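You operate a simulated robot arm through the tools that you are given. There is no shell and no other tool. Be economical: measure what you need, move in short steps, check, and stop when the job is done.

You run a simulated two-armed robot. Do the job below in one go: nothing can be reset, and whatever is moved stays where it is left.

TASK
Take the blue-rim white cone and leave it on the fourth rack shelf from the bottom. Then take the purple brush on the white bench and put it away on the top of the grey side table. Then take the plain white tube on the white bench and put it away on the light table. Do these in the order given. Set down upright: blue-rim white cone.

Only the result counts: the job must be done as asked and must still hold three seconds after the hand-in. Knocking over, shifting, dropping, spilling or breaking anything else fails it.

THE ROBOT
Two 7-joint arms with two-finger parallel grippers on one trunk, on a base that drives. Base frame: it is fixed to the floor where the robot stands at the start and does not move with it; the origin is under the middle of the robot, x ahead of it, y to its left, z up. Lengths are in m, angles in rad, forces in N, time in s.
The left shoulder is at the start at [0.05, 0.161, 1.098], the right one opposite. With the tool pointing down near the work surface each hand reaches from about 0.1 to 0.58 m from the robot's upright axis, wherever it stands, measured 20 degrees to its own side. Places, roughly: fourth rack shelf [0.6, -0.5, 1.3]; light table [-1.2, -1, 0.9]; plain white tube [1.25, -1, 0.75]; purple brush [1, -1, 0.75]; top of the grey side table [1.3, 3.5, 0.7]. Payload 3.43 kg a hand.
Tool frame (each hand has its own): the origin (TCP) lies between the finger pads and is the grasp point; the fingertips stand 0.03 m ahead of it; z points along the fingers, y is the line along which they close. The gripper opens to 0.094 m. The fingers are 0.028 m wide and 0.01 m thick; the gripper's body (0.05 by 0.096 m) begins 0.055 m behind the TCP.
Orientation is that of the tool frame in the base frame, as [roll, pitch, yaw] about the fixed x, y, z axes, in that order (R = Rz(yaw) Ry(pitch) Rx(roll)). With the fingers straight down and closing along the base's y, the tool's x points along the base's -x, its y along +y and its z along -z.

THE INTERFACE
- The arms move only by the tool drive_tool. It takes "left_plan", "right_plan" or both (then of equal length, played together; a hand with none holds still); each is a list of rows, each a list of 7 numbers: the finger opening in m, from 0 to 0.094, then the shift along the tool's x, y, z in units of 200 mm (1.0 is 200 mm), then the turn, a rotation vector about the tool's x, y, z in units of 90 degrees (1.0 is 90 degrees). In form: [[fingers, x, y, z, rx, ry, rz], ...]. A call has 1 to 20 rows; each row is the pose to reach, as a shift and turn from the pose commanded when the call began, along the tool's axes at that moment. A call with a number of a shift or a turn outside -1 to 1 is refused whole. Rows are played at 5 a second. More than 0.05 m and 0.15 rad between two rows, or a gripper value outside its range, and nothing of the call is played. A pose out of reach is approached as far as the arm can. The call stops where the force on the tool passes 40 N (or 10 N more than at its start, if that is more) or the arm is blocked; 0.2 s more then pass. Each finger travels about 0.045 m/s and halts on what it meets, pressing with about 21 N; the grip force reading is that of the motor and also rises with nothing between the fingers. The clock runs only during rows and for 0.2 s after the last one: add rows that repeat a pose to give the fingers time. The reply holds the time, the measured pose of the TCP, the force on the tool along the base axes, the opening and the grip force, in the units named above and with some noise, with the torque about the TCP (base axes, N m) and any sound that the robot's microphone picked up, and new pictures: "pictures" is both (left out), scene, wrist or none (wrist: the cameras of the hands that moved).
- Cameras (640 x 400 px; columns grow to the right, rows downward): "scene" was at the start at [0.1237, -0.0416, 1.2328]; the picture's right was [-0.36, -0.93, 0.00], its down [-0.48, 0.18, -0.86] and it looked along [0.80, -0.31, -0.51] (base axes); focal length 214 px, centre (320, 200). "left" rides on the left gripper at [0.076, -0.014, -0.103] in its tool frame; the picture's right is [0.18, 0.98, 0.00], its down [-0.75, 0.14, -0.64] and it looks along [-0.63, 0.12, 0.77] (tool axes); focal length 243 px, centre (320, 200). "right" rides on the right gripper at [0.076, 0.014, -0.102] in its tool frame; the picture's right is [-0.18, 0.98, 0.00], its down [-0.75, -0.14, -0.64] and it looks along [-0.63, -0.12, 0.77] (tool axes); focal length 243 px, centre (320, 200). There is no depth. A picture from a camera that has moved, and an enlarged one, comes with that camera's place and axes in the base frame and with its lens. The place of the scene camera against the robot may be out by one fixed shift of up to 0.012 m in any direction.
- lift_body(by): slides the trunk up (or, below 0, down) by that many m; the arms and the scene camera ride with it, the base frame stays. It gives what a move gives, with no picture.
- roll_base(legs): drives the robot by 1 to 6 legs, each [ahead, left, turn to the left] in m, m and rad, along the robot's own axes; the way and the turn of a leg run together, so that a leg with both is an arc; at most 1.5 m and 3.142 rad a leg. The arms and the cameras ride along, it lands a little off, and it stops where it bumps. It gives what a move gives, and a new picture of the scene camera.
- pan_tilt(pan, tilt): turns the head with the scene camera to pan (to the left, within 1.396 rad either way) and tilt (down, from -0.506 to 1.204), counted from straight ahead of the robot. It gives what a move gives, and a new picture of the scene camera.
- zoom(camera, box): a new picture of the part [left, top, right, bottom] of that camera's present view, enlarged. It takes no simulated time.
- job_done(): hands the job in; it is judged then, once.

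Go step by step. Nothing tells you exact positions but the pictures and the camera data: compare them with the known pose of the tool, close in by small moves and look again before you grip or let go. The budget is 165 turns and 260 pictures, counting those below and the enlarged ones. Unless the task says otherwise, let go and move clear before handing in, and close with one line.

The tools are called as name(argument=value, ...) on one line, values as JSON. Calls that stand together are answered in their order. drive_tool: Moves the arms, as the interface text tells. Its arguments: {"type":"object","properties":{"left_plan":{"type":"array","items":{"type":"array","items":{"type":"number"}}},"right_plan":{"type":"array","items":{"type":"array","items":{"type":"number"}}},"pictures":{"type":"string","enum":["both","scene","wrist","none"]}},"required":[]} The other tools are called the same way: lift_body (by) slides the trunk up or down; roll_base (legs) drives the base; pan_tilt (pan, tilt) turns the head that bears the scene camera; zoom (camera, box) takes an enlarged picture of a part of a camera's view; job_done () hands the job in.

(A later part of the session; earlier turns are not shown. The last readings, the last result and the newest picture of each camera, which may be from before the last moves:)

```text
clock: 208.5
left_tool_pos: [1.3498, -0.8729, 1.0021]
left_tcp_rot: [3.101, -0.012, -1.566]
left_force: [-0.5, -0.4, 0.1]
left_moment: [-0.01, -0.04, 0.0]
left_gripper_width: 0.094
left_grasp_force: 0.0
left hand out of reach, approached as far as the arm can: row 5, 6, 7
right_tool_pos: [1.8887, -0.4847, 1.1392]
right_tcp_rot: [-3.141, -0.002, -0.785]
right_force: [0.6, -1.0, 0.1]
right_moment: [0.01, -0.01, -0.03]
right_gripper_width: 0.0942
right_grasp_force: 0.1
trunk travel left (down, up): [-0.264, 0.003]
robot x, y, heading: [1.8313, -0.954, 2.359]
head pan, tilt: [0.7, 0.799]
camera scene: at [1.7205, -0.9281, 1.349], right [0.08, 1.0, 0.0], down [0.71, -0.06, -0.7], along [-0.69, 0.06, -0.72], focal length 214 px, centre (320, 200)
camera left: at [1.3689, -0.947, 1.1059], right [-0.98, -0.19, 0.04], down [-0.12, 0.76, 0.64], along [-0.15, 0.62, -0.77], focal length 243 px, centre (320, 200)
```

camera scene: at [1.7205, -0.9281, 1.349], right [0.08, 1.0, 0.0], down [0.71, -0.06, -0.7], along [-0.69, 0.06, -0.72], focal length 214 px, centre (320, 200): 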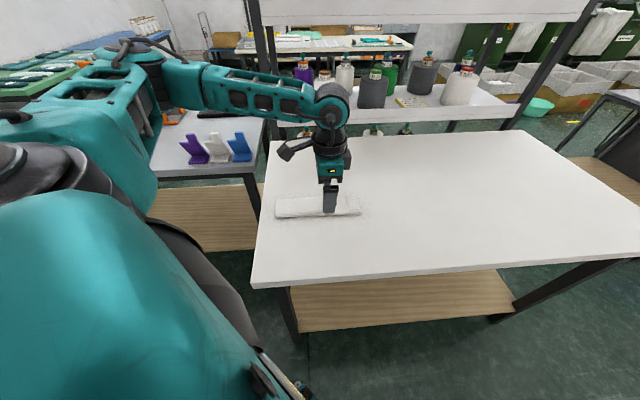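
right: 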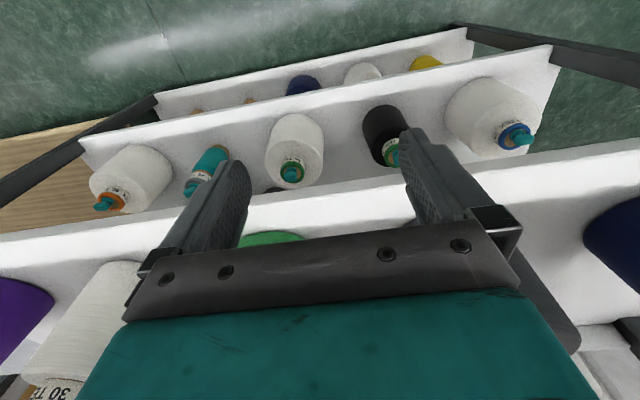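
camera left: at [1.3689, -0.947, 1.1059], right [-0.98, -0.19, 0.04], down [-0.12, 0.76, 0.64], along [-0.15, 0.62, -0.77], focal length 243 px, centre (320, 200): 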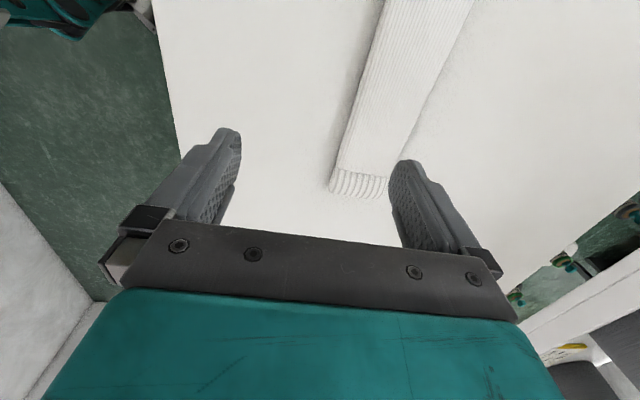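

The wrist hits its limit in this stance. I'll retract and instead stand parallel to the bench (facing +y) so the hand closes across the tube without twisting.

drive_tool(left_plan=[[0.094, -0.02, -0.04, -0.15, 0, 0, -0.083], [0.094, -0.045, -0.08, -0.3, 0, 0, -0.166], [0.094, -0.07, -0.12, -0.45, 0, 0, -0.25], [0.094, -0.1, -0.16, -0.6, 0, 0, -0.333], [0.094, -0.12, -0.2, -0.75, 0, 0, -0.416], [0.094, -0.14, -0.23, -0.85, 0, 0, -0.5], [0.094, -0.14, -0.23, -0.85, 0, 0, -0.5]], pictures="none")

roll_base(legs=[[-0.1, -0.1, 0.0], [0.0, 0.0, -0.785]])

```text
clock: 210.1
left_tool_pos: [1.4011, -0.8425, 1.1776]
left_tcp_rot: [3.106, 0.022, -0.779]
left_force: [0.0, 1.1, 0.2]
left_moment: [-0.01, -0.01, 0.0]
left_gripper_width: 0.0938
left_grasp_force: 0.1
right_tool_pos: [1.8886, -0.485, 1.1387]
right_tcp_rot: [3.141, 0.001, -0.785]
right_force: [-0.3, 0.3, 0.5]
right_moment: [0.02, -0.01, -0.01]
right_gripper_width: 0.0939
right_grasp_force: 0.1
trunk travel left (down, up): [-0.264, 0.003]
robot x, y, heading: [1.83, -0.9538, 2.357]
head pan, tilt: [0.7, 0.799]
```

```text
clock: 213.5
left_tool_pos: [1.7509, -0.5713, 1.1776]
left_tcp_rot: [3.105, 0.021, -1.573]
left_force: [-0.1, 0.6, -0.6]
left_moment: [-0.02, -0.03, 0.02]
left_gripper_width: 0.0939
left_grasp_force: 0.0
right_tool_pos: [2.3478, -0.6702, 1.1392]
right_tcp_rot: [3.141, -0.001, -1.581]
right_force: [0.1, 0.5, -0.8]
right_moment: [-0.05, 0.03, 0.04]
right_gripper_width: 0.0938
right_grasp_force: 0.1
trunk travel left (down, up): [-0.264, 0.003]
robot x, y, heading: [1.9717, -0.9561, 1.561]
head pan, tilt: [0.7, 0.799]
camera scene: at [1.9203, -0.8629, 1.3491], right [0.77, 0.64, 0.0], down [0.46, -0.55, -0.7], along [-0.44, 0.54, -0.72], focal length 214 px, centre (320, 200)
```

scene: 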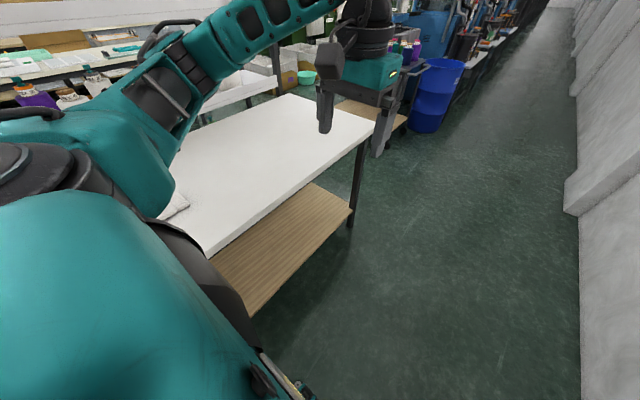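

roll_base(legs=[[-0.32, 0.0, 0.01], [0.0, 0.155, 0.0]])

lift_body(by=-0.06)

pan_tilt(pan=1.1, tilt=0.7)

```text
clock: 216.7
left_tool_pos: [1.5937, -0.8936, 1.1772]
left_tcp_rot: [3.105, 0.022, -1.568]
left_force: [0.1, -0.1, 0.1]
left_moment: [-0.02, -0.02, 0.0]
left_gripper_width: 0.0937
left_grasp_force: 0.1
right_tool_pos: [2.191, -0.9871, 1.1383]
right_tcp_rot: [3.141, 0.0, -1.574]
right_force: [-0.7, 0.1, -0.2]
right_moment: [-0.01, -0.04, -0.01]
right_gripper_width: 0.0939
right_grasp_force: 0.1
trunk travel left (down, up): [-0.264, 0.003]
robot x, y, heading: [1.8198, -1.281, 1.567]
head pan, tilt: [0.7, 0.799]
camera scene: at [1.7638, -1.1841, 1.3491], right [0.77, 0.64, 0.0], down [0.46, -0.55, -0.7], along [-0.45, 0.53, -0.72], focal length 214 px, centre (320, 200)
```

scene: 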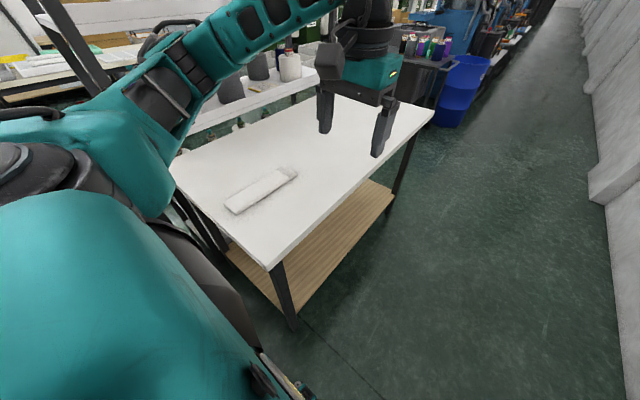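

```text
clock: 217.7
left_tool_pos: [1.5955, -0.8928, 1.1179]
left_tcp_rot: [3.103, 0.023, -1.567]
left_force: [0.4, 1.0, -0.2]
left_moment: [-0.01, -0.01, 0.0]
left_gripper_width: 0.0942
left_grasp_force: 0.1
right_tool_pos: [2.1925, -0.9886, 1.0791]
right_tcp_rot: [-3.141, 0.002, -1.575]
right_force: [-0.4, -0.2, 0.4]
right_moment: [-0.02, 0.0, -0.02]
right_gripper_width: 0.0941
right_grasp_force: 0.0
trunk travel left (down, up): [-0.204, 0.063]
robot x, y, heading: [1.8153, -1.2724, 1.566]
head pan, tilt: [0.7, 0.799]
```

```text
clock: 218.5
left_tool_pos: [1.5941, -0.8951, 1.117]
left_tcp_rot: [3.106, 0.021, -1.567]
left_force: [-1.1, -0.5, 0.6]
left_moment: [0.0, 0.0, 0.0]
left_gripper_width: 0.094
left_grasp_force: 0.0
right_tool_pos: [2.1908, -0.9886, 1.0784]
right_tcp_rot: [3.141, -0.001, -1.574]
right_force: [-0.8, -0.2, 0.2]
right_moment: [-0.03, 0.01, -0.01]
right_gripper_width: 0.0939
right_grasp_force: 0.1
trunk travel left (down, up): [-0.204, 0.063]
robot x, y, heading: [1.815, -1.2758, 1.571]
head pan, tilt: [1.1, 0.7]
camera scene: at [1.7409, -1.2072, 1.2974], right [0.46, 0.89, 0.0], down [0.57, -0.29, -0.76], along [-0.68, 0.35, -0.64], focal length 214 px, centre (320, 200)
```

scene: 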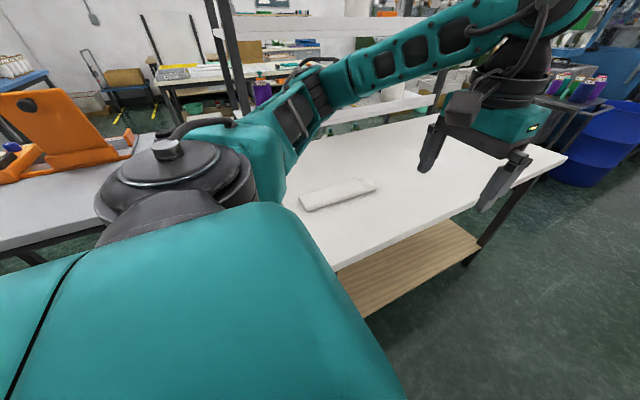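

Now the hand closes across the tube naturally. Moving it over the bench toward the tube.

drive_tool(left_plan=[[0.094, 0, 0.2, 0.05, 0.023, 0.013, 0], [0.094, 0, 0.4, 0.1, 0.023, 0.013, 0], [0.094, 0, 0.6, 0.2, 0.023, 0.013, 0], [0.094, 0, 0.8, 0.35, 0.023, 0.013, 0], [0.094, 0, 1.0, 0.5, 0.023, 0.013, 0], [0.094, 0, 1.0, 0.5, 0.023, 0.013, 0]])

```text
clock: 219.9
left_tool_pos: [1.3932, -0.8927, 1.0222]
left_tcp_rot: [3.14, 0.002, -1.568]
left_force: [-1.0, 0.2, -0.3]
left_moment: [-0.01, -0.02, 0.0]
left_gripper_width: 0.0939
left_grasp_force: 0.0
right_tool_pos: [2.1917, -0.9867, 1.0787]
right_tcp_rot: [3.139, -0.001, -1.575]
right_force: [0.3, -0.5, -0.1]
right_moment: [0.0, 0.01, -0.02]
right_gripper_width: 0.094
right_grasp_force: 0.0
trunk travel left (down, up): [-0.204, 0.063]
robot x, y, heading: [1.816, -1.2787, 1.567]
head pan, tilt: [1.1, 0.7]
camera scene: at [1.7411, -1.2072, 1.2974], right [0.46, 0.89, 0.0], down [0.57, -0.29, -0.77], along [-0.68, 0.35, -0.64], focal length 214 px, centre (320, 200)
camera left: at [1.408, -0.9687, 1.1255], right [-0.98, -0.19, 0.0], down [-0.14, 0.75, 0.64], along [-0.12, 0.63, -0.77], focal length 243 px, centre (320, 200)
```

scene: 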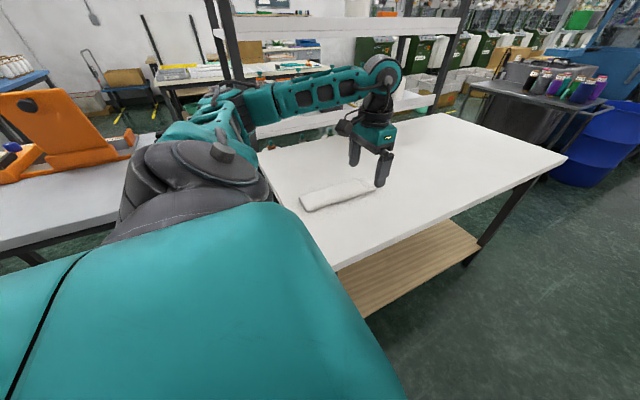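
left: 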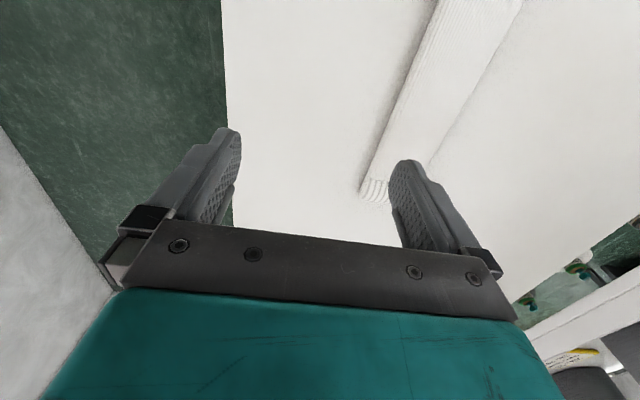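

The tube is straight along y with edges near x 1.22–1.305. Moving over it and looking again.

drive_tool(left_plan=[[0.094, 0, 0.2, 0.1, 0, 0, 0], [0.094, 0, 0.4, 0.2, 0, 0, 0], [0.094, 0, 0.64, 0.25, 0, 0, 0], [0.094, 0, 0.64, 0.25, 0, 0, 0]])

zoom(camera="left", box=[200, 0, 440, 150])

zoom(camera="scene", box=[260, 90, 420, 220])

```text
clock: 220.9
left_tool_pos: [1.3118, -0.8958, 0.9859]
left_tcp_rot: [-3.141, 0.002, -1.566]
left_force: [0.1, -0.3, -0.1]
left_moment: [-0.03, -0.01, 0.0]
left_gripper_width: 0.0941
left_grasp_force: 0.0
left hand out of reach, approached as far as the arm can: row 3, 4
right_tool_pos: [2.191, -0.988, 1.0777]
right_tcp_rot: [-3.141, 0.002, -1.574]
right_force: [-0.4, 0.3, -0.3]
right_moment: [0.0, 0.01, -0.01]
right_gripper_width: 0.0942
right_grasp_force: 0.0
trunk travel left (down, up): [-0.204, 0.063]
robot x, y, heading: [1.8144, -1.277, 1.568]
head pan, tilt: [1.1, 0.7]
camera scene: at [1.7408, -1.2072, 1.2974], right [0.46, 0.89, 0.0], down [0.57, -0.29, -0.76], along [-0.68, 0.35, -0.64], focal length 214 px, centre (320, 200)
camera left: at [1.3273, -0.9722, 1.0885], right [-0.98, -0.19, 0.0], down [-0.14, 0.75, 0.64], along [-0.12, 0.63, -0.77], focal length 243 px, centre (320, 200)
```

scene: 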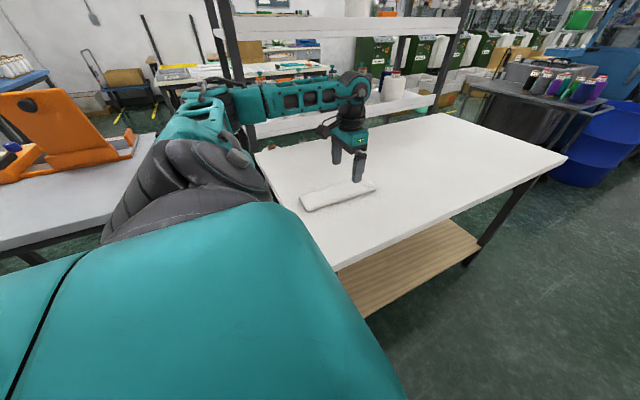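
left: 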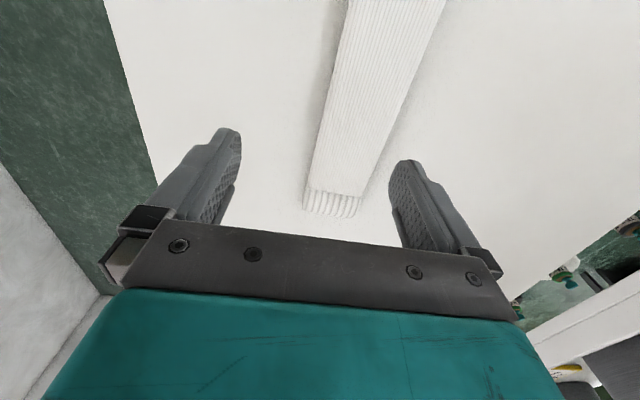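

```text
2.67 times, centred on (320, 75) of left
camera zoom: at [1.3273, -0.9722, 1.0885], right [-0.98, -0.19, 0.0], down [-0.14, 0.75, 0.64], along [-0.12, 0.63, -0.77], focal length 647 px, centre (320, 533)
```

zoom: 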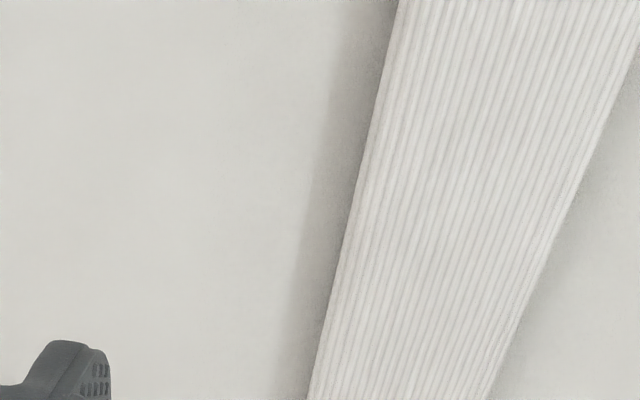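

```text
3.08 times, centred on (340, 155) of scene
camera zoom: at [1.7408, -1.2072, 1.2974], right [0.46, 0.89, 0.0], down [0.57, -0.29, -0.76], along [-0.68, 0.35, -0.64], focal length 660 px, centre (258, 338)
```

zoom: 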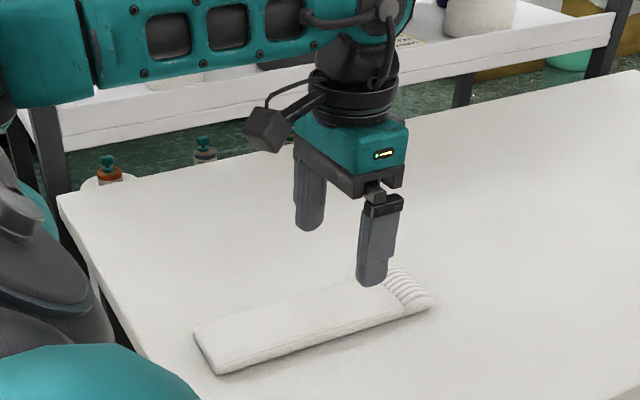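

The limit is due to the shoulder's angle; standing at the bench's south end (about (1.47, -1.42)) would put the tube straight ahead. I'll retract the hand and reposition.

drive_tool(left_plan=[[0.094, 0, -0.2, -0.12, 0, 0, 0], [0.094, 0, -0.4, -0.24, 0, 0, 0], [0.094, 0, -0.6, -0.36, 0, 0, 0], [0.094, 0, -0.8, -0.48, 0, 0, 0], [0.094, 0, -1.0, -0.6, 0, 0, 0], [0.094, 0, -1.0, -0.6, 0, 0, 0]], pictures="none")

roll_base(legs=[[-0.15, 0.0, 0.0]])

pan_tilt(pan=1.3, tilt=0.5)

```text
clock: 222.3
left_tool_pos: [1.5116, -0.8951, 1.1011]
left_tcp_rot: [3.138, 0.0, -1.568]
left_force: [0.5, -0.9, 0.5]
left_moment: [-0.01, 0.01, -0.05]
left_gripper_width: 0.0941
left_grasp_force: 0.1
right_tool_pos: [2.1904, -0.9879, 1.0784]
right_tcp_rot: [-3.141, -0.003, -1.574]
right_force: [-0.6, -0.4, 0.0]
right_moment: [0.0, 0.01, -0.01]
right_gripper_width: 0.0939
right_grasp_force: 0.1
trunk travel left (down, up): [-0.204, 0.063]
robot x, y, heading: [1.8204, -1.2742, 1.567]
head pan, tilt: [1.1, 0.7]
```

```text
clock: 223.7
left_tool_pos: [1.5106, -1.0451, 1.1008]
left_tcp_rot: [3.139, 0.002, -1.566]
left_force: [0.0, -0.2, 1.6]
left_moment: [0.02, 0.0, 0.01]
left_gripper_width: 0.0942
left_grasp_force: 0.0
right_tool_pos: [2.1912, -1.1384, 1.0791]
right_tcp_rot: [-3.141, -0.001, -1.576]
right_force: [0.0, -0.1, -0.1]
right_moment: [0.01, 0.02, 0.01]
right_gripper_width: 0.0939
right_grasp_force: 0.1
trunk travel left (down, up): [-0.204, 0.063]
robot x, y, heading: [1.8139, -1.4293, 1.573]
head pan, tilt: [1.1, 0.7]
camera scene: at [1.7406, -1.3588, 1.2974], right [0.46, 0.89, 0.0], down [0.57, -0.29, -0.77], along [-0.68, 0.35, -0.64], focal length 214 px, centre (320, 200)
```

scene: 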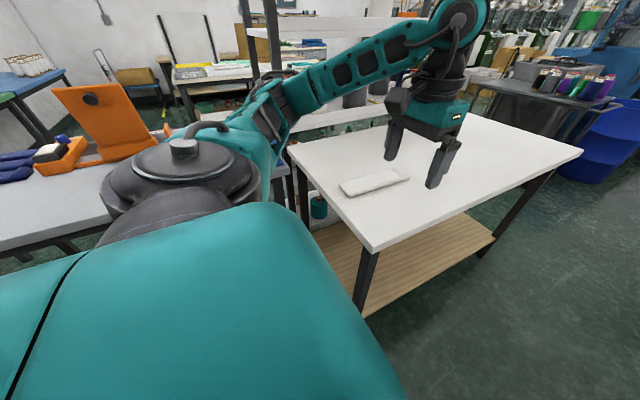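

```text
clock: 224.4
left_tool_pos: [1.511, -1.0434, 1.1006]
left_tcp_rot: [3.138, 0.001, -1.567]
left_force: [-0.3, -0.3, 0.0]
left_moment: [-0.03, -0.01, -0.01]
left_gripper_width: 0.0942
left_grasp_force: 0.0
right_tool_pos: [2.1894, -1.1384, 1.0789]
right_tcp_rot: [3.141, 0.001, -1.575]
right_force: [-1.3, -0.3, 0.1]
right_moment: [-0.03, 0.02, -0.01]
right_gripper_width: 0.0941
right_grasp_force: 0.0
trunk travel left (down, up): [-0.204, 0.063]
robot x, y, heading: [1.8157, -1.4287, 1.567]
head pan, tilt: [1.3, 0.499]
camera scene: at [1.7286, -1.3722, 1.315], right [0.27, 0.96, 0.0], down [0.46, -0.13, -0.88], along [-0.85, 0.24, -0.48], focal length 214 px, centre (320, 200)
```

scene: 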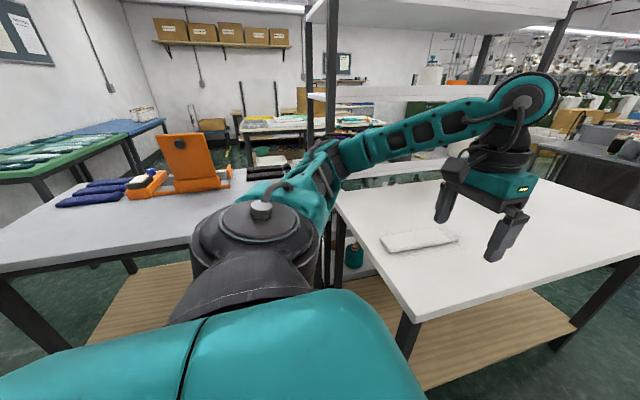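

Grey bench's edge is at x about 1.05 so there's room. Moving left 0.34 m.

roll_base(legs=[[-0.02, 0.34, 0.0]])

pan_tilt(pan=0.2, tilt=0.8)

zoom(camera="left", box=[0, 0, 640, 400])

```text
clock: 226.7
left_tool_pos: [1.1764, -1.0575, 1.1014]
left_tcp_rot: [3.14, 0.002, -1.581]
left_force: [0.2, -0.1, -0.5]
left_moment: [0.0, 0.01, 0.04]
left_gripper_width: 0.0939
left_grasp_force: 0.0
right_tool_pos: [1.8547, -1.1597, 1.0788]
right_tcp_rot: [3.141, 0.001, -1.588]
right_force: [0.0, 0.0, 0.8]
right_moment: [0.02, -0.01, 0.03]
right_gripper_width: 0.0941
right_grasp_force: 0.0
trunk travel left (down, up): [-0.204, 0.063]
robot x, y, heading: [1.478, -1.4447, 1.553]
head pan, tilt: [1.3, 0.499]
camera scene: at [1.3897, -1.3875, 1.315], right [0.28, 0.96, 0.0], down [0.46, -0.14, -0.88], along [-0.84, 0.25, -0.48], focal length 214 px, centre (320, 200)
```

scene: 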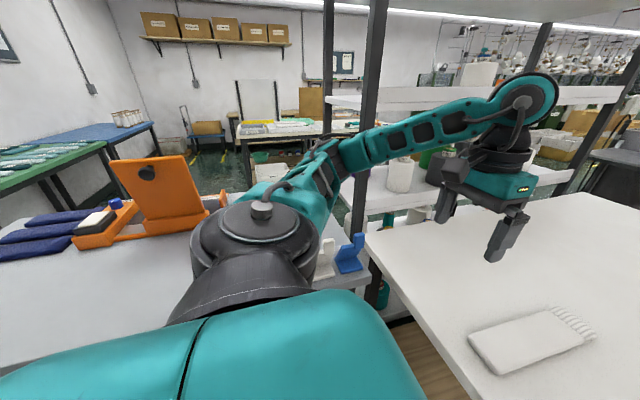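

```text
clock: 228.0
left_tool_pos: [1.1771, -1.0569, 1.1001]
left_tcp_rot: [3.14, 0.002, -1.582]
left_force: [0.4, -1.0, 0.0]
left_moment: [-0.02, 0.0, 0.01]
left_gripper_width: 0.094
left_grasp_force: 0.0
right_tool_pos: [1.8548, -1.1614, 1.0791]
right_tcp_rot: [3.139, 0.0, -1.588]
right_force: [-0.6, 0.0, 0.1]
right_moment: [0.0, 0.03, 0.03]
right_gripper_width: 0.0939
right_grasp_force: 0.1
trunk travel left (down, up): [-0.204, 0.063]
robot x, y, heading: [1.4791, -1.4443, 1.556]
head pan, tilt: [0.201, 0.799]
camera scene: at [1.4626, -1.3339, 1.2891], right [0.98, 0.18, 0.0], down [0.13, -0.7, -0.7], along [-0.13, 0.69, -0.72], focal length 214 px, centre (320, 200)
```

scene: 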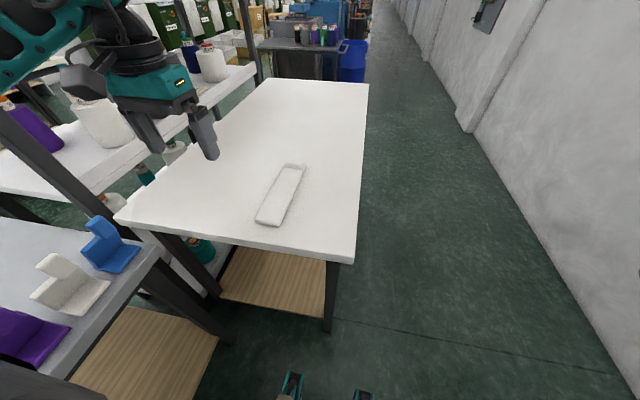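

```text
1.00 times, centred on (320, 200) of left
camera zoom: at [1.1921, -1.1336, 1.2032], right [-0.98, -0.17, 0.0], down [-0.13, 0.75, 0.64], along [-0.11, 0.63, -0.77], focal length 243 px, centre (320, 200)
```

zoom: 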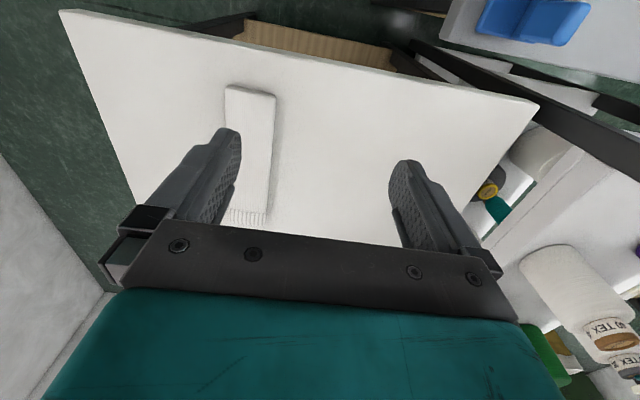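

The tube is centred at about (1.271, -0.895), 0.067 m wide. Moving above it.

drive_tool(left_plan=[[0.094, -0.14, -0.08, 0.1, 0, 0, 0], [0.094, -0.28, -0.16, 0.2, 0, 0, 0], [0.094, -0.42, -0.24, 0.35, 0, 0, 0], [0.094, -0.56, -0.32, 0.5, 0, 0, 0], [0.094, -0.7, -0.4, 0.65, 0, 0, 0], [0.094, -0.815, -0.46, 0.8, 0, 0, 0], [0.094, -0.815, -0.46, 0.8, 0, 0, 0]])

zoom(camera="scene", box=[180, 80, 400, 240])

```text
clock: 229.6
left_tool_pos: [1.2675, -0.8938, 0.9391]
left_tcp_rot: [3.141, 0.003, -1.581]
left_force: [0.9, -0.2, 0.7]
left_moment: [0.0, 0.01, -0.01]
left_gripper_width: 0.094
left_grasp_force: 0.0
right_tool_pos: [1.8552, -1.1617, 1.0794]
right_tcp_rot: [3.141, 0.0, -1.588]
right_force: [0.3, -0.3, 0.5]
right_moment: [0.03, 0.0, 0.0]
right_gripper_width: 0.0942
right_grasp_force: 0.1
trunk travel left (down, up): [-0.204, 0.063]
robot x, y, heading: [1.4746, -1.4464, 1.56]
head pan, tilt: [0.201, 0.799]
camera scene: at [1.4625, -1.3341, 1.2892], right [0.98, 0.18, 0.0], down [0.13, -0.7, -0.7], along [-0.13, 0.69, -0.72], focal length 214 px, centre (320, 200)
camera left: at [1.2832, -0.97, 1.042], right [-0.98, -0.17, 0.0], down [-0.13, 0.75, 0.64], along [-0.11, 0.63, -0.77], focal length 243 px, centre (320, 200)
```

scene: 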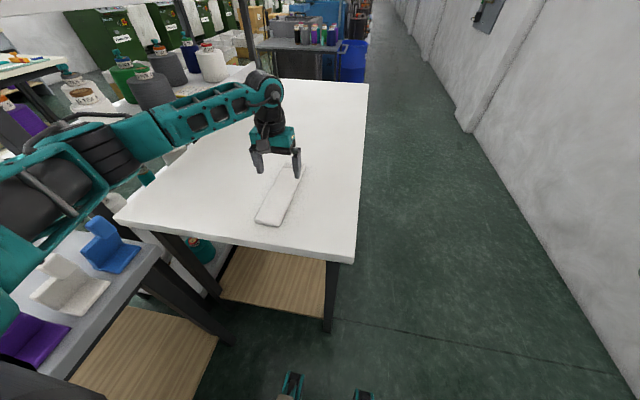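
left: 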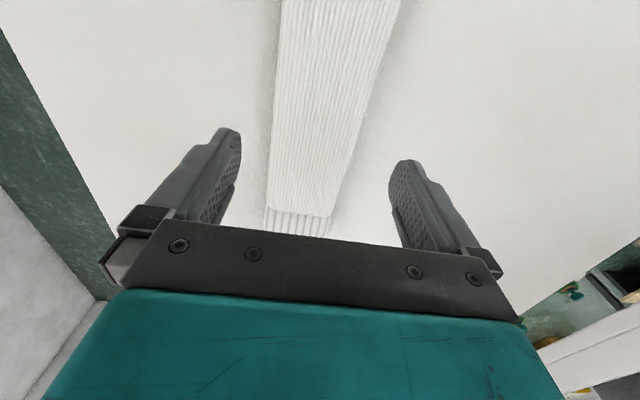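

```text
2.50 times, centred on (290, 160) of scene
camera zoom: at [1.4625, -1.3341, 1.2892], right [0.98, 0.18, 0.0], down [0.13, -0.7, -0.7], along [-0.13, 0.69, -0.72], focal length 536 px, centre (395, 300)
```

zoom: 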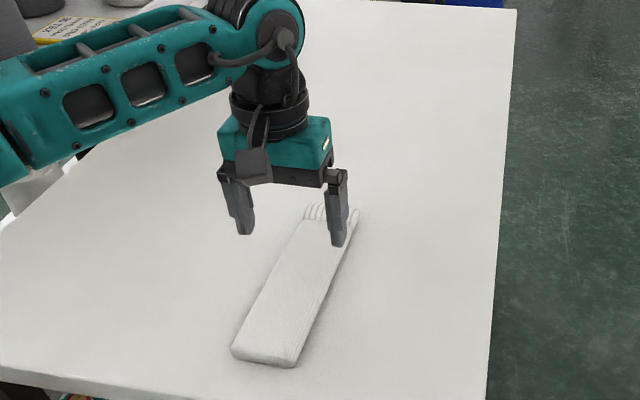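

Aligned. Lowering toward the tube.

drive_tool(left_plan=[[0.094, 0, -0.018, 0.12, 0, 0, 0], [0.094, 0, -0.018, 0.24, 0, 0, 0], [0.094, 0, -0.018, 0.36, 0, 0, 0], [0.094, 0, -0.018, 0.36, 0, 0, 0]])

zoom(camera="scene", box=[220, 100, 360, 240])

```text
clock: 230.6
left_tool_pos: [1.275, -0.8967, 0.8709]
left_tcp_rot: [3.141, 0.004, -1.581]
left_force: [-2.2, -2.3, 12.7]
left_moment: [-0.24, -0.43, -0.22]
left_gripper_width: 0.0937
left_grasp_force: 0.1
right_tool_pos: [1.8556, -1.1611, 1.079]
right_tcp_rot: [3.141, 0.001, -1.586]
right_force: [-0.6, 0.6, 0.3]
right_moment: [0.01, -0.02, 0.0]
right_gripper_width: 0.094
right_grasp_force: 0.0
trunk travel left (down, up): [-0.204, 0.063]
robot x, y, heading: [1.4815, -1.4465, 1.553]
head pan, tilt: [0.201, 0.799]
camera scene: at [1.4627, -1.3353, 1.2895], right [0.98, 0.18, 0.0], down [0.13, -0.7, -0.7], along [-0.13, 0.69, -0.72], focal length 214 px, centre (320, 200)
camera left: at [1.2895, -0.9727, 0.9723], right [-0.98, -0.17, 0.0], down [-0.13, 0.75, 0.65], along [-0.11, 0.64, -0.76], focal length 243 px, centre (320, 200)
```

scene: 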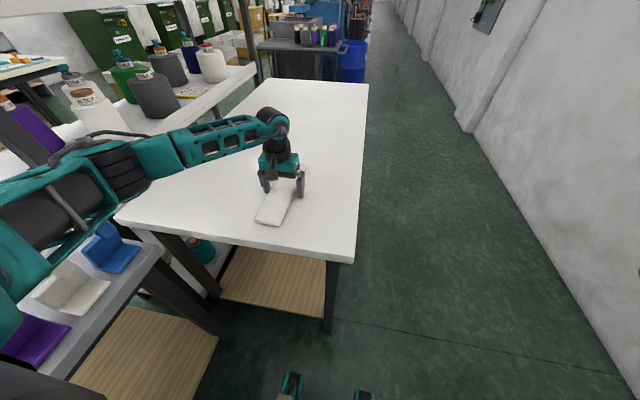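
left: 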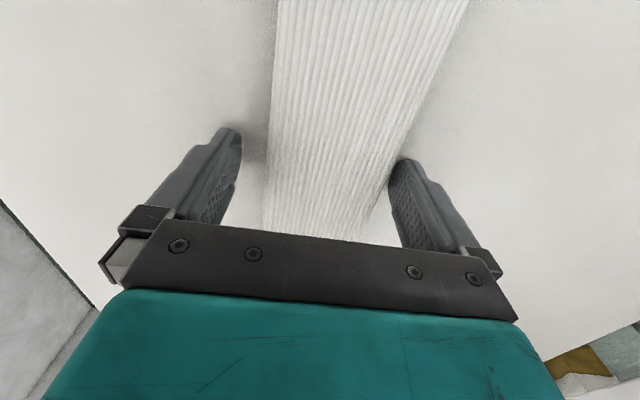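

```text
2.86 times, centred on (290, 170) of scene
camera zoom: at [1.4627, -1.3353, 1.2895], right [0.98, 0.18, 0.0], down [0.13, -0.7, -0.7], along [-0.13, 0.69, -0.72], focal length 613 px, centre (406, 286)
```

zoom: 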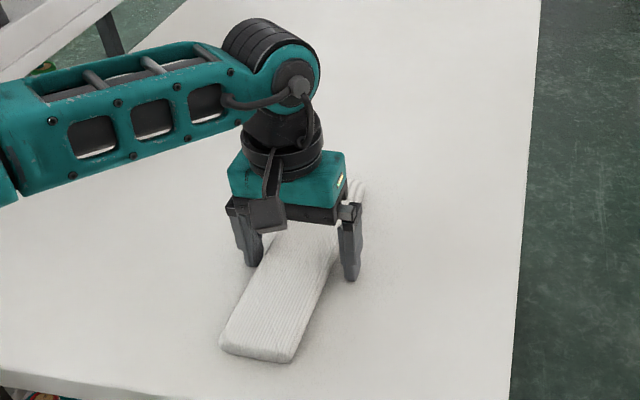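

The east fingertip has touched the table (so bench z is about 0.841) and the tube is slightly off-centre to the west. Raising a bit, shifting 1 cm west, and lowering to just above the table.

drive_tool(left_plan=[[0.094, 0, 0, -0.08, 0, 0, 0], [0.094, 0, 0.05, -0.08, 0, 0, 0], [0.094, 0, 0.05, -0.08, 0, 0, 0]])

zoom(camera="left", box=[160, 50, 480, 250])

```text
clock: 231.4
left_tool_pos: [1.264, -0.8942, 0.8849]
left_tcp_rot: [3.14, 0.002, -1.581]
left_force: [0.8, 0.0, 0.6]
left_moment: [0.0, 0.01, 0.05]
left_gripper_width: 0.0938
left_grasp_force: 0.1
right_tool_pos: [1.855, -1.1613, 1.0801]
right_tcp_rot: [3.142, -0.001, -1.588]
right_force: [0.4, -0.1, 0.3]
right_moment: [-0.01, -0.02, 0.0]
right_gripper_width: 0.0941
right_grasp_force: 0.1
trunk travel left (down, up): [-0.204, 0.063]
robot x, y, heading: [1.4776, -1.447, 1.55]
head pan, tilt: [0.201, 0.799]
camera scene: at [1.4627, -1.334, 1.2891], right [0.98, 0.18, 0.0], down [0.13, -0.7, -0.7], along [-0.13, 0.69, -0.72], focal length 214 px, centre (320, 200)
camera left: at [1.2784, -0.9714, 0.9874], right [-0.98, -0.17, 0.0], down [-0.13, 0.75, 0.64], along [-0.11, 0.63, -0.77], focal length 243 px, centre (320, 200)
```

scene: 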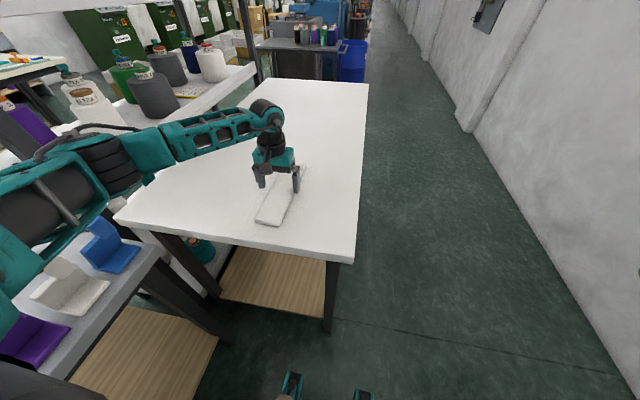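
left: 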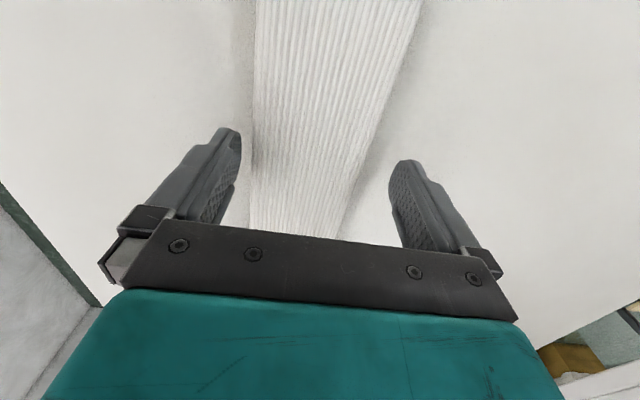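

```text
2.00 times, centred on (320, 150) of left
camera zoom: at [1.2784, -0.9714, 0.9874], right [-0.98, -0.17, 0.0], down [-0.13, 0.75, 0.64], along [-0.11, 0.63, -0.77], focal length 485 px, centre (320, 300)
```

zoom: 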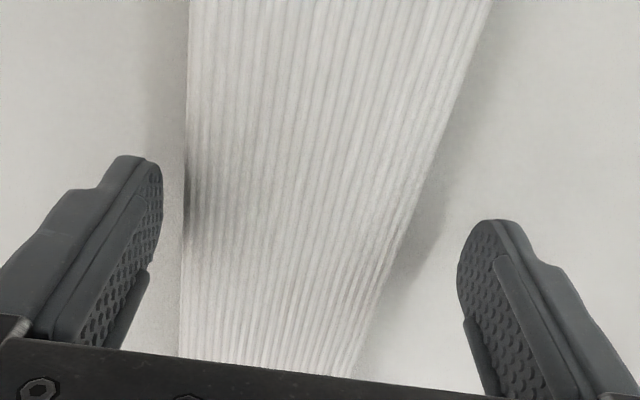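

Nearly centred now. Lowering to just above the table and closing.

drive_tool(left_plan=[[0.094, 0, -0.017, 0.03, 0, 0, 0], [0.094, 0, -0.017, 0.055, 0, 0, 0], [0.094, 0, -0.017, 0.055, 0, 0, 0]], pictures="none")

drive_tool(left_plan=[[0.08, 0, 0, 0, 0, 0, 0], [0.065, 0, 0, 0, 0, 0, 0], [0.05, 0, 0, 0, 0, 0, 0], [0.04, 0, 0, 0, 0, 0, 0], [0.03, 0, 0, 0, 0, 0, 0], [0.03, 0, 0, 0, 0, 0, 0]])

zoom(camera="scene", box=[220, 100, 360, 240])

```text
clock: 232.2
left_tool_pos: [1.2677, -0.8948, 0.8737]
left_tcp_rot: [3.14, 0.002, -1.582]
left_force: [0.0, 0.1, 0.5]
left_moment: [0.0, -0.02, 0.03]
left_gripper_width: 0.0939
left_grasp_force: 0.1
right_tool_pos: [1.8558, -1.1606, 1.0791]
right_tcp_rot: [3.141, -0.001, -1.589]
right_force: [0.2, 0.0, -0.3]
right_moment: [-0.04, 0.02, 0.02]
right_gripper_width: 0.0942
right_grasp_force: 0.0
trunk travel left (down, up): [-0.204, 0.063]
robot x, y, heading: [1.4789, -1.4448, 1.551]
head pan, tilt: [0.201, 0.799]
```

```text
clock: 233.6
left_tool_pos: [1.2681, -0.8928, 0.8741]
left_tcp_rot: [3.14, 0.002, -1.582]
left_force: [-0.2, -0.7, -0.9]
left_moment: [-0.01, 0.01, 0.02]
left_gripper_width: 0.0687
left_grasp_force: 21.2
right_tool_pos: [1.8558, -1.1605, 1.0796]
right_tcp_rot: [-3.14, -0.002, -1.588]
right_force: [0.6, 0.2, 0.1]
right_moment: [-0.02, 0.0, 0.04]
right_gripper_width: 0.094
right_grasp_force: 0.0
trunk travel left (down, up): [-0.204, 0.063]
robot x, y, heading: [1.4773, -1.4434, 1.556]
head pan, tilt: [0.201, 0.799]
camera scene: at [1.4626, -1.3339, 1.2891], right [0.98, 0.18, 0.0], down [0.13, -0.7, -0.7], along [-0.13, 0.69, -0.72], focal length 214 px, centre (320, 200)
camera left: at [1.283, -0.9715, 0.9765], right [-0.98, -0.17, 0.0], down [-0.13, 0.75, 0.64], along [-0.11, 0.63, -0.77], focal length 243 px, centre (320, 200)
```

scene: 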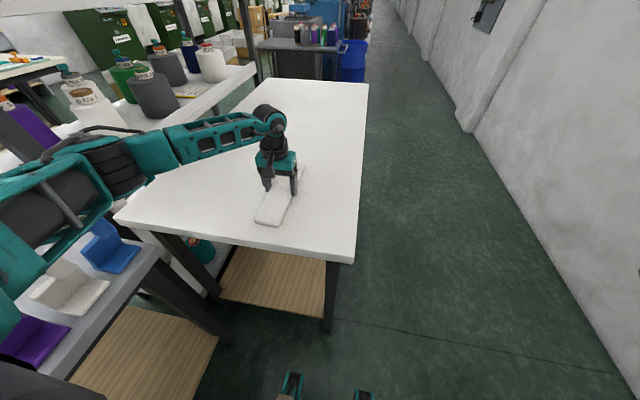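
left: 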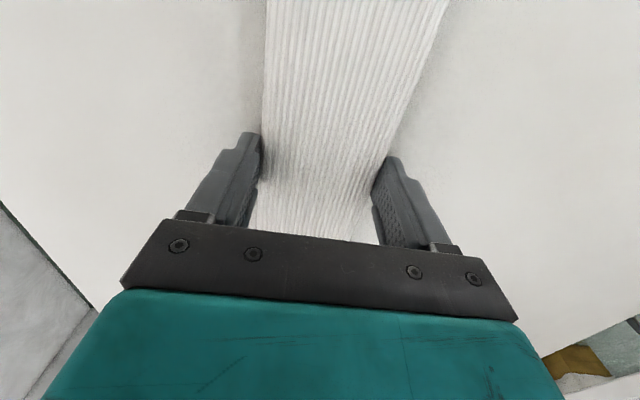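

```text
2.86 times, centred on (290, 170) of scene
camera zoom: at [1.4626, -1.3339, 1.2891], right [0.98, 0.18, 0.0], down [0.13, -0.7, -0.7], along [-0.13, 0.69, -0.72], focal length 613 px, centre (406, 286)
```

zoom: 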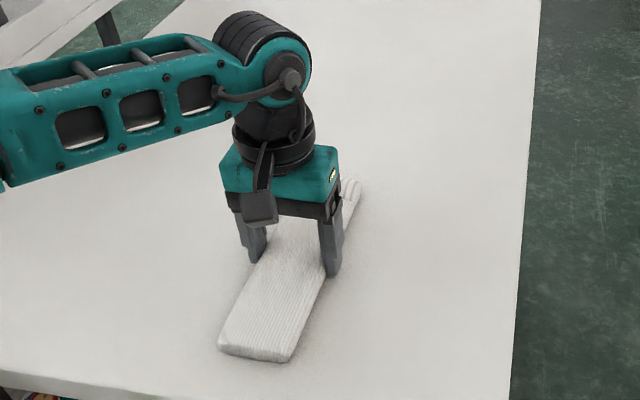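

Gripped at 0.0687 m. Lifting.

drive_tool(left_plan=[[0.03, 0, 0, -0.1, 0, 0, 0], [0.03, 0, 0, -0.25, 0, 0, 0], [0.03, 0, 0, -0.45, 0, 0, 0], [0.03, 0, 0, -0.65, 0, 0, 0], [0.03, 0, 0, -0.85, 0, 0, 0], [0.03, 0, 0, -1.0, 0, 0, 0], [0.03, 0, 0, -1.0, 0, 0, 0]])

```text
clock: 235.2
left_tool_pos: [1.271, -0.8932, 1.0772]
left_tcp_rot: [3.141, -0.001, -1.581]
left_force: [-0.4, 0.4, -0.2]
left_moment: [0.01, -0.06, -0.01]
left_gripper_width: 0.069
left_grasp_force: 20.8
right_tool_pos: [1.8555, -1.1595, 1.0789]
right_tcp_rot: [-3.141, 0.001, -1.589]
right_force: [-0.1, 1.0, 0.0]
right_moment: [0.0, -0.02, -0.02]
right_gripper_width: 0.0938
right_grasp_force: 0.1
trunk travel left (down, up): [-0.204, 0.063]
robot x, y, heading: [1.4768, -1.4439, 1.557]
head pan, tilt: [0.201, 0.799]
camera scene: at [1.4625, -1.3338, 1.2891], right [0.98, 0.18, 0.0], down [0.13, -0.7, -0.7], along [-0.13, 0.69, -0.72], focal length 214 px, centre (320, 200)
camera left: at [1.2857, -0.9699, 1.1791], right [-0.98, -0.17, 0.0], down [-0.13, 0.75, 0.64], along [-0.11, 0.63, -0.77], focal length 243 px, centre (320, 200)
```

scene: 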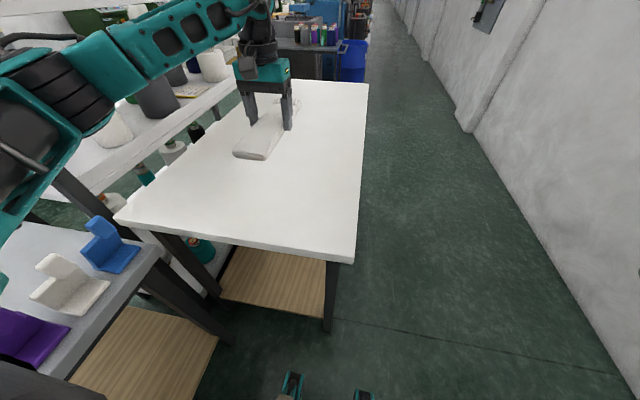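
left: 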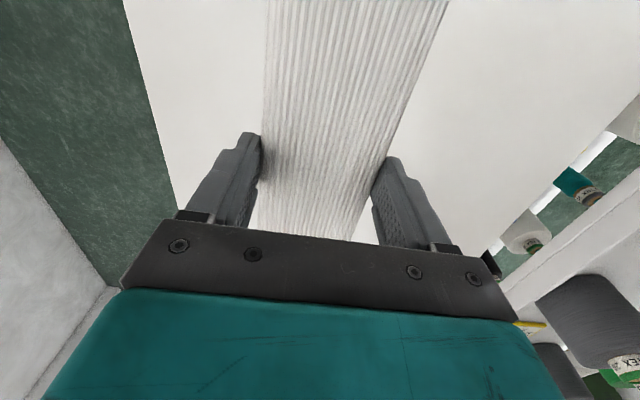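

Tube held. Retracting the arm a little, raising the trunk, and driving back around toward the light table.

drive_tool(left_plan=[[0.03, 0.2, 0, 0, 0, 0, 0], [0.03, 0.4, 0, 0, 0, 0, 0], [0.03, 0.6, 0, 0, 0, 0, 0], [0.03, 0.6, 0, 0, 0, 0, 0]], pictures="none")

lift_body(by=0.06)

roll_base(legs=[[0.0, -0.48, 0.012], [1.1, 0.0, 0.0], [1.1, 0.0, 0.0]])

```text
clock: 236.2
left_tool_pos: [1.2704, -1.0143, 1.0714]
left_tcp_rot: [3.14, 0.002, -1.58]
left_force: [-0.6, 0.1, -0.2]
left_moment: [0.03, 0.03, -0.02]
left_gripper_width: 0.0688
left_grasp_force: 21.0
right_tool_pos: [1.8554, -1.1599, 1.0785]
right_tcp_rot: [3.141, -0.001, -1.589]
right_force: [0.7, -0.2, -0.3]
right_moment: [-0.01, 0.01, -0.02]
right_gripper_width: 0.0941
right_grasp_force: 0.0
trunk travel left (down, up): [-0.204, 0.063]
robot x, y, heading: [1.4749, -1.448, 1.554]
head pan, tilt: [0.201, 0.799]
```

```text
clock: 237.2
left_tool_pos: [1.2699, -1.0153, 1.1324]
left_tcp_rot: [3.14, 0.002, -1.58]
left_force: [-0.5, -0.8, -1.3]
left_moment: [-0.02, 0.01, -0.02]
left_gripper_width: 0.0688
left_grasp_force: 20.4
right_tool_pos: [1.8553, -1.1604, 1.1383]
right_tcp_rot: [3.14, -0.001, -1.588]
right_force: [-0.1, 1.0, 0.2]
right_moment: [0.0, 0.03, 0.03]
right_gripper_width: 0.0939
right_grasp_force: 0.1
trunk travel left (down, up): [-0.264, 0.003]
robot x, y, heading: [1.4749, -1.4434, 1.555]
head pan, tilt: [0.201, 0.799]
```

```text
clock: 250.6
left_tool_pos: [1.6875, 1.1738, 1.1323]
left_tcp_rot: [3.14, 0.001, -1.521]
left_force: [-0.3, -0.5, -0.3]
left_moment: [-0.02, 0.02, -0.02]
left_gripper_width: 0.0687
left_grasp_force: 21.3
right_tool_pos: [2.2792, 1.0634, 1.14]
right_tcp_rot: [-3.141, 0.002, -1.53]
right_force: [0.1, 0.3, 0.0]
right_moment: [-0.02, -0.01, 0.02]
right_gripper_width: 0.0939
right_grasp_force: 0.0
trunk travel left (down, up): [-0.264, 0.003]
robot x, y, heading: [1.9206, 0.7589, 1.614]
head pan, tilt: [0.201, 0.799]
camera scene: at [1.8967, 0.8674, 1.3491], right [0.97, 0.24, 0.0], down [0.17, -0.7, -0.7], along [-0.17, 0.68, -0.72], focal length 214 px, centre (320, 200)
```

scene: 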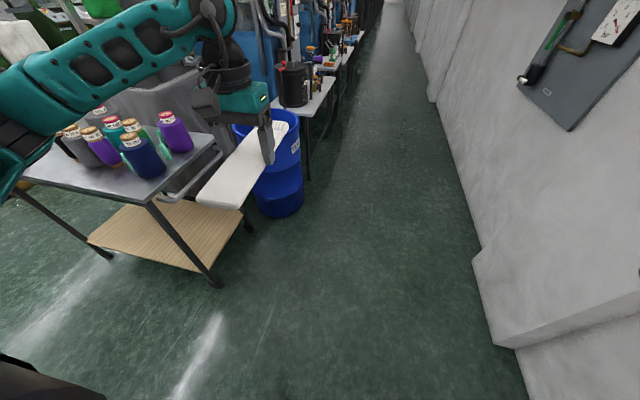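

Turning to face -x and driving through the gap back to the aisle.

roll_base(legs=[[0.0, 0.0, 1.528], [0.0, 0.04, 0.0], [1.15, 0.0, 0.0]])

```text
clock: 260.6
left_tool_pos: [0.353, 0.5301, 1.1313]
left_tcp_rot: [3.14, 0.003, -0.023]
left_force: [0.0, 0.7, -0.4]
left_moment: [0.01, -0.01, -0.01]
left_gripper_width: 0.0689
left_grasp_force: 21.7
right_tool_pos: [0.5057, 1.1132, 1.1392]
right_tcp_rot: [-3.14, 0.0, -0.031]
right_force: [-0.1, -0.8, 0.0]
right_moment: [0.0, -0.01, -0.01]
right_gripper_width: 0.094
right_grasp_force: 0.0
trunk travel left (down, up): [-0.264, 0.003]
robot x, y, heading: [0.7834, 0.7288, 3.106]
head pan, tilt: [0.201, 0.799]
camera scene: at [0.6644, 0.7093, 1.3491], right [-0.17, 0.99, 0.0], down [0.71, 0.12, -0.7], along [-0.69, -0.12, -0.72], focal length 214 px, centre (320, 200)
```

scene: 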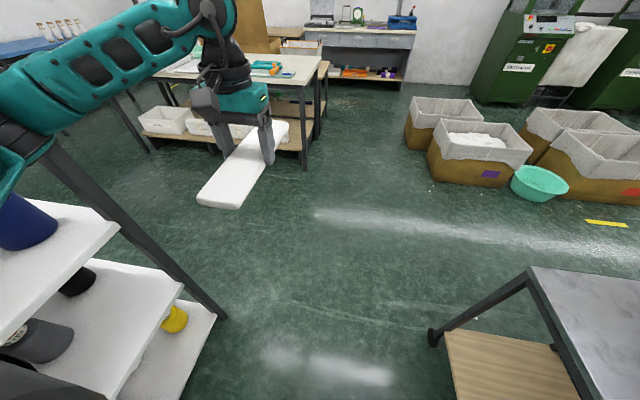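

roll_base(legs=[[0.0, -0.02, 0.035], [1.17, 0.0, 0.0]])

pan_tilt(pan=0.75, tilt=0.45)

```text
clock: 267.0
left_tool_pos: [-0.8211, 0.5311, 1.1312]
left_tcp_rot: [3.14, 0.001, 0.009]
left_force: [0.1, -0.9, -0.1]
left_moment: [0.0, -0.02, -0.01]
left_gripper_width: 0.0687
left_grasp_force: 21.4
right_tool_pos: [-0.6885, 1.1184, 1.1384]
right_tcp_rot: [3.141, -0.001, 0.002]
right_force: [-0.4, -0.1, 0.7]
right_moment: [0.03, 0.0, 0.0]
right_gripper_width: 0.0939
right_grasp_force: 0.1
trunk travel left (down, up): [-0.264, 0.003]
robot x, y, heading: [-0.3979, 0.7446, -3.137]
head pan, tilt: [0.201, 0.799]
camera scene: at [-0.5161, 0.7202, 1.3491], right [-0.2, 0.98, 0.0], down [0.7, 0.15, -0.7], along [-0.68, -0.14, -0.72], focal length 214 px, centre (320, 200)
```

scene: 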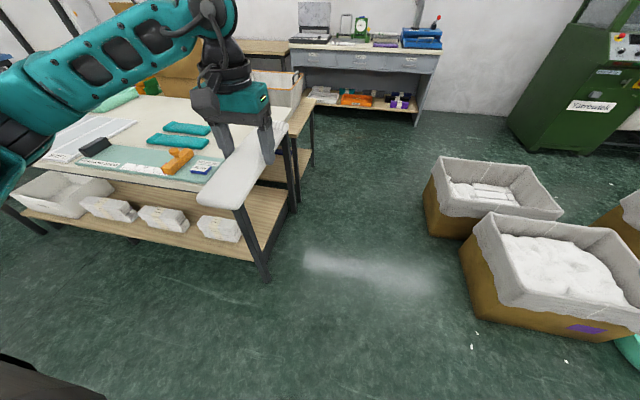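

```text
clock: 267.9
left_tool_pos: [-0.8226, 0.5306, 1.1326]
left_tcp_rot: [3.14, 0.001, 0.01]
left_force: [-0.1, 0.6, -0.3]
left_moment: [0.01, -0.01, -0.04]
left_gripper_width: 0.0689
left_grasp_force: 21.0
right_tool_pos: [-0.6882, 1.1175, 1.1385]
right_tcp_rot: [-3.141, 0.001, 0.002]
right_force: [0.2, -0.4, 1.0]
right_moment: [-0.02, 0.01, 0.0]
right_gripper_width: 0.094
right_grasp_force: 0.0
trunk travel left (down, up): [-0.264, 0.003]
robot x, y, heading: [-0.3995, 0.747, -3.142]
head pan, tilt: [0.75, 0.45]
camera scene: at [-0.504, 0.6737, 1.3795], right [-0.68, 0.73, 0.0], down [0.32, 0.3, -0.9], along [-0.66, -0.62, -0.44], focal length 214 px, centre (320, 200)
```

scene: 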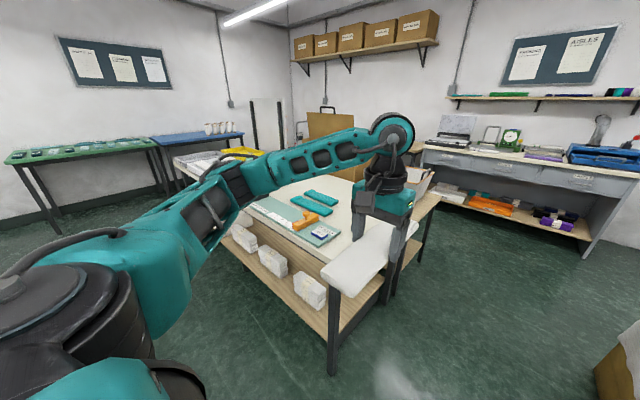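

A table with cutting tools is ahead; I'll strafe toward y about -0.4 for an overview of the light table.

roll_base(legs=[[0.0, 1.15, 0.0]])

pan_tilt(pan=0.45, tilt=0.5)

```text
clock: 273.7
left_tool_pos: [-0.8482, -0.5899, 1.1323]
left_tcp_rot: [3.141, 0.002, -0.03]
left_force: [0.3, 0.2, 0.2]
left_moment: [0.0, 0.02, 0.02]
left_gripper_width: 0.0687
left_grasp_force: 20.6
right_tool_pos: [-0.6912, -0.0079, 1.1394]
right_tcp_rot: [-3.141, 0.0, -0.036]
right_force: [-0.7, 0.0, -0.7]
right_moment: [0.01, 0.01, -0.02]
right_gripper_width: 0.0938
right_grasp_force: 0.1
trunk travel left (down, up): [-0.264, 0.003]
robot x, y, heading: [-0.4178, -0.3897, 3.108]
head pan, tilt: [0.75, 0.45]
camera scene: at [-0.5237, -0.4589, 1.3795], right [-0.66, 0.75, 0.0], down [0.33, 0.29, -0.9], along [-0.68, -0.59, -0.44], focal length 214 px, centre (320, 200)
```

scene: 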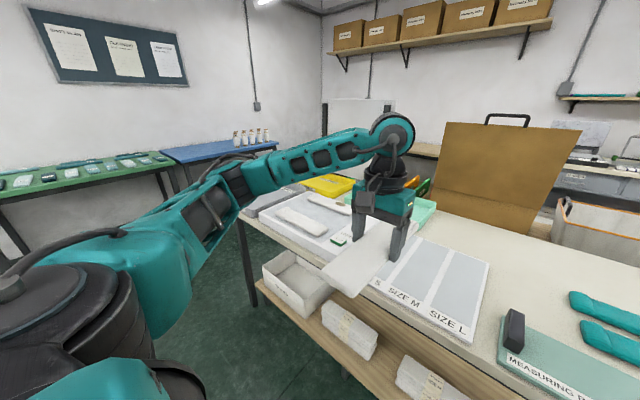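

```text
clock: 274.5
left_tool_pos: [-0.8466, -0.5899, 1.1319]
left_tcp_rot: [3.141, 0.003, -0.03]
left_force: [0.9, 0.8, -0.7]
left_moment: [0.0, 0.0, 0.03]
left_gripper_width: 0.0689
left_grasp_force: 21.4
right_tool_pos: [-0.6909, -0.0074, 1.139]
right_tcp_rot: [3.141, 0.0, -0.036]
right_force: [0.1, -0.9, 0.0]
right_moment: [0.0, 0.02, 0.01]
right_gripper_width: 0.0939
right_grasp_force: 0.1
trunk travel left (down, up): [-0.264, 0.003]
robot x, y, heading: [-0.4135, -0.3925, 3.107]
head pan, tilt: [0.45, 0.499]
camera scene: at [-0.5375, -0.4352, 1.3751], right [-0.4, 0.91, 0.0], down [0.44, 0.19, -0.88], along [-0.8, -0.36, -0.48], focal length 214 px, centre (320, 200)
```

scene: 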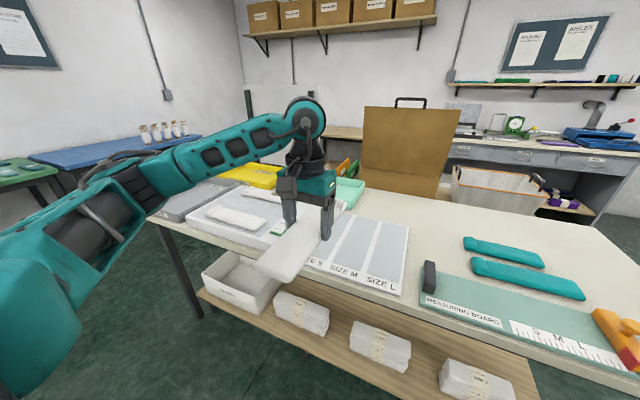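

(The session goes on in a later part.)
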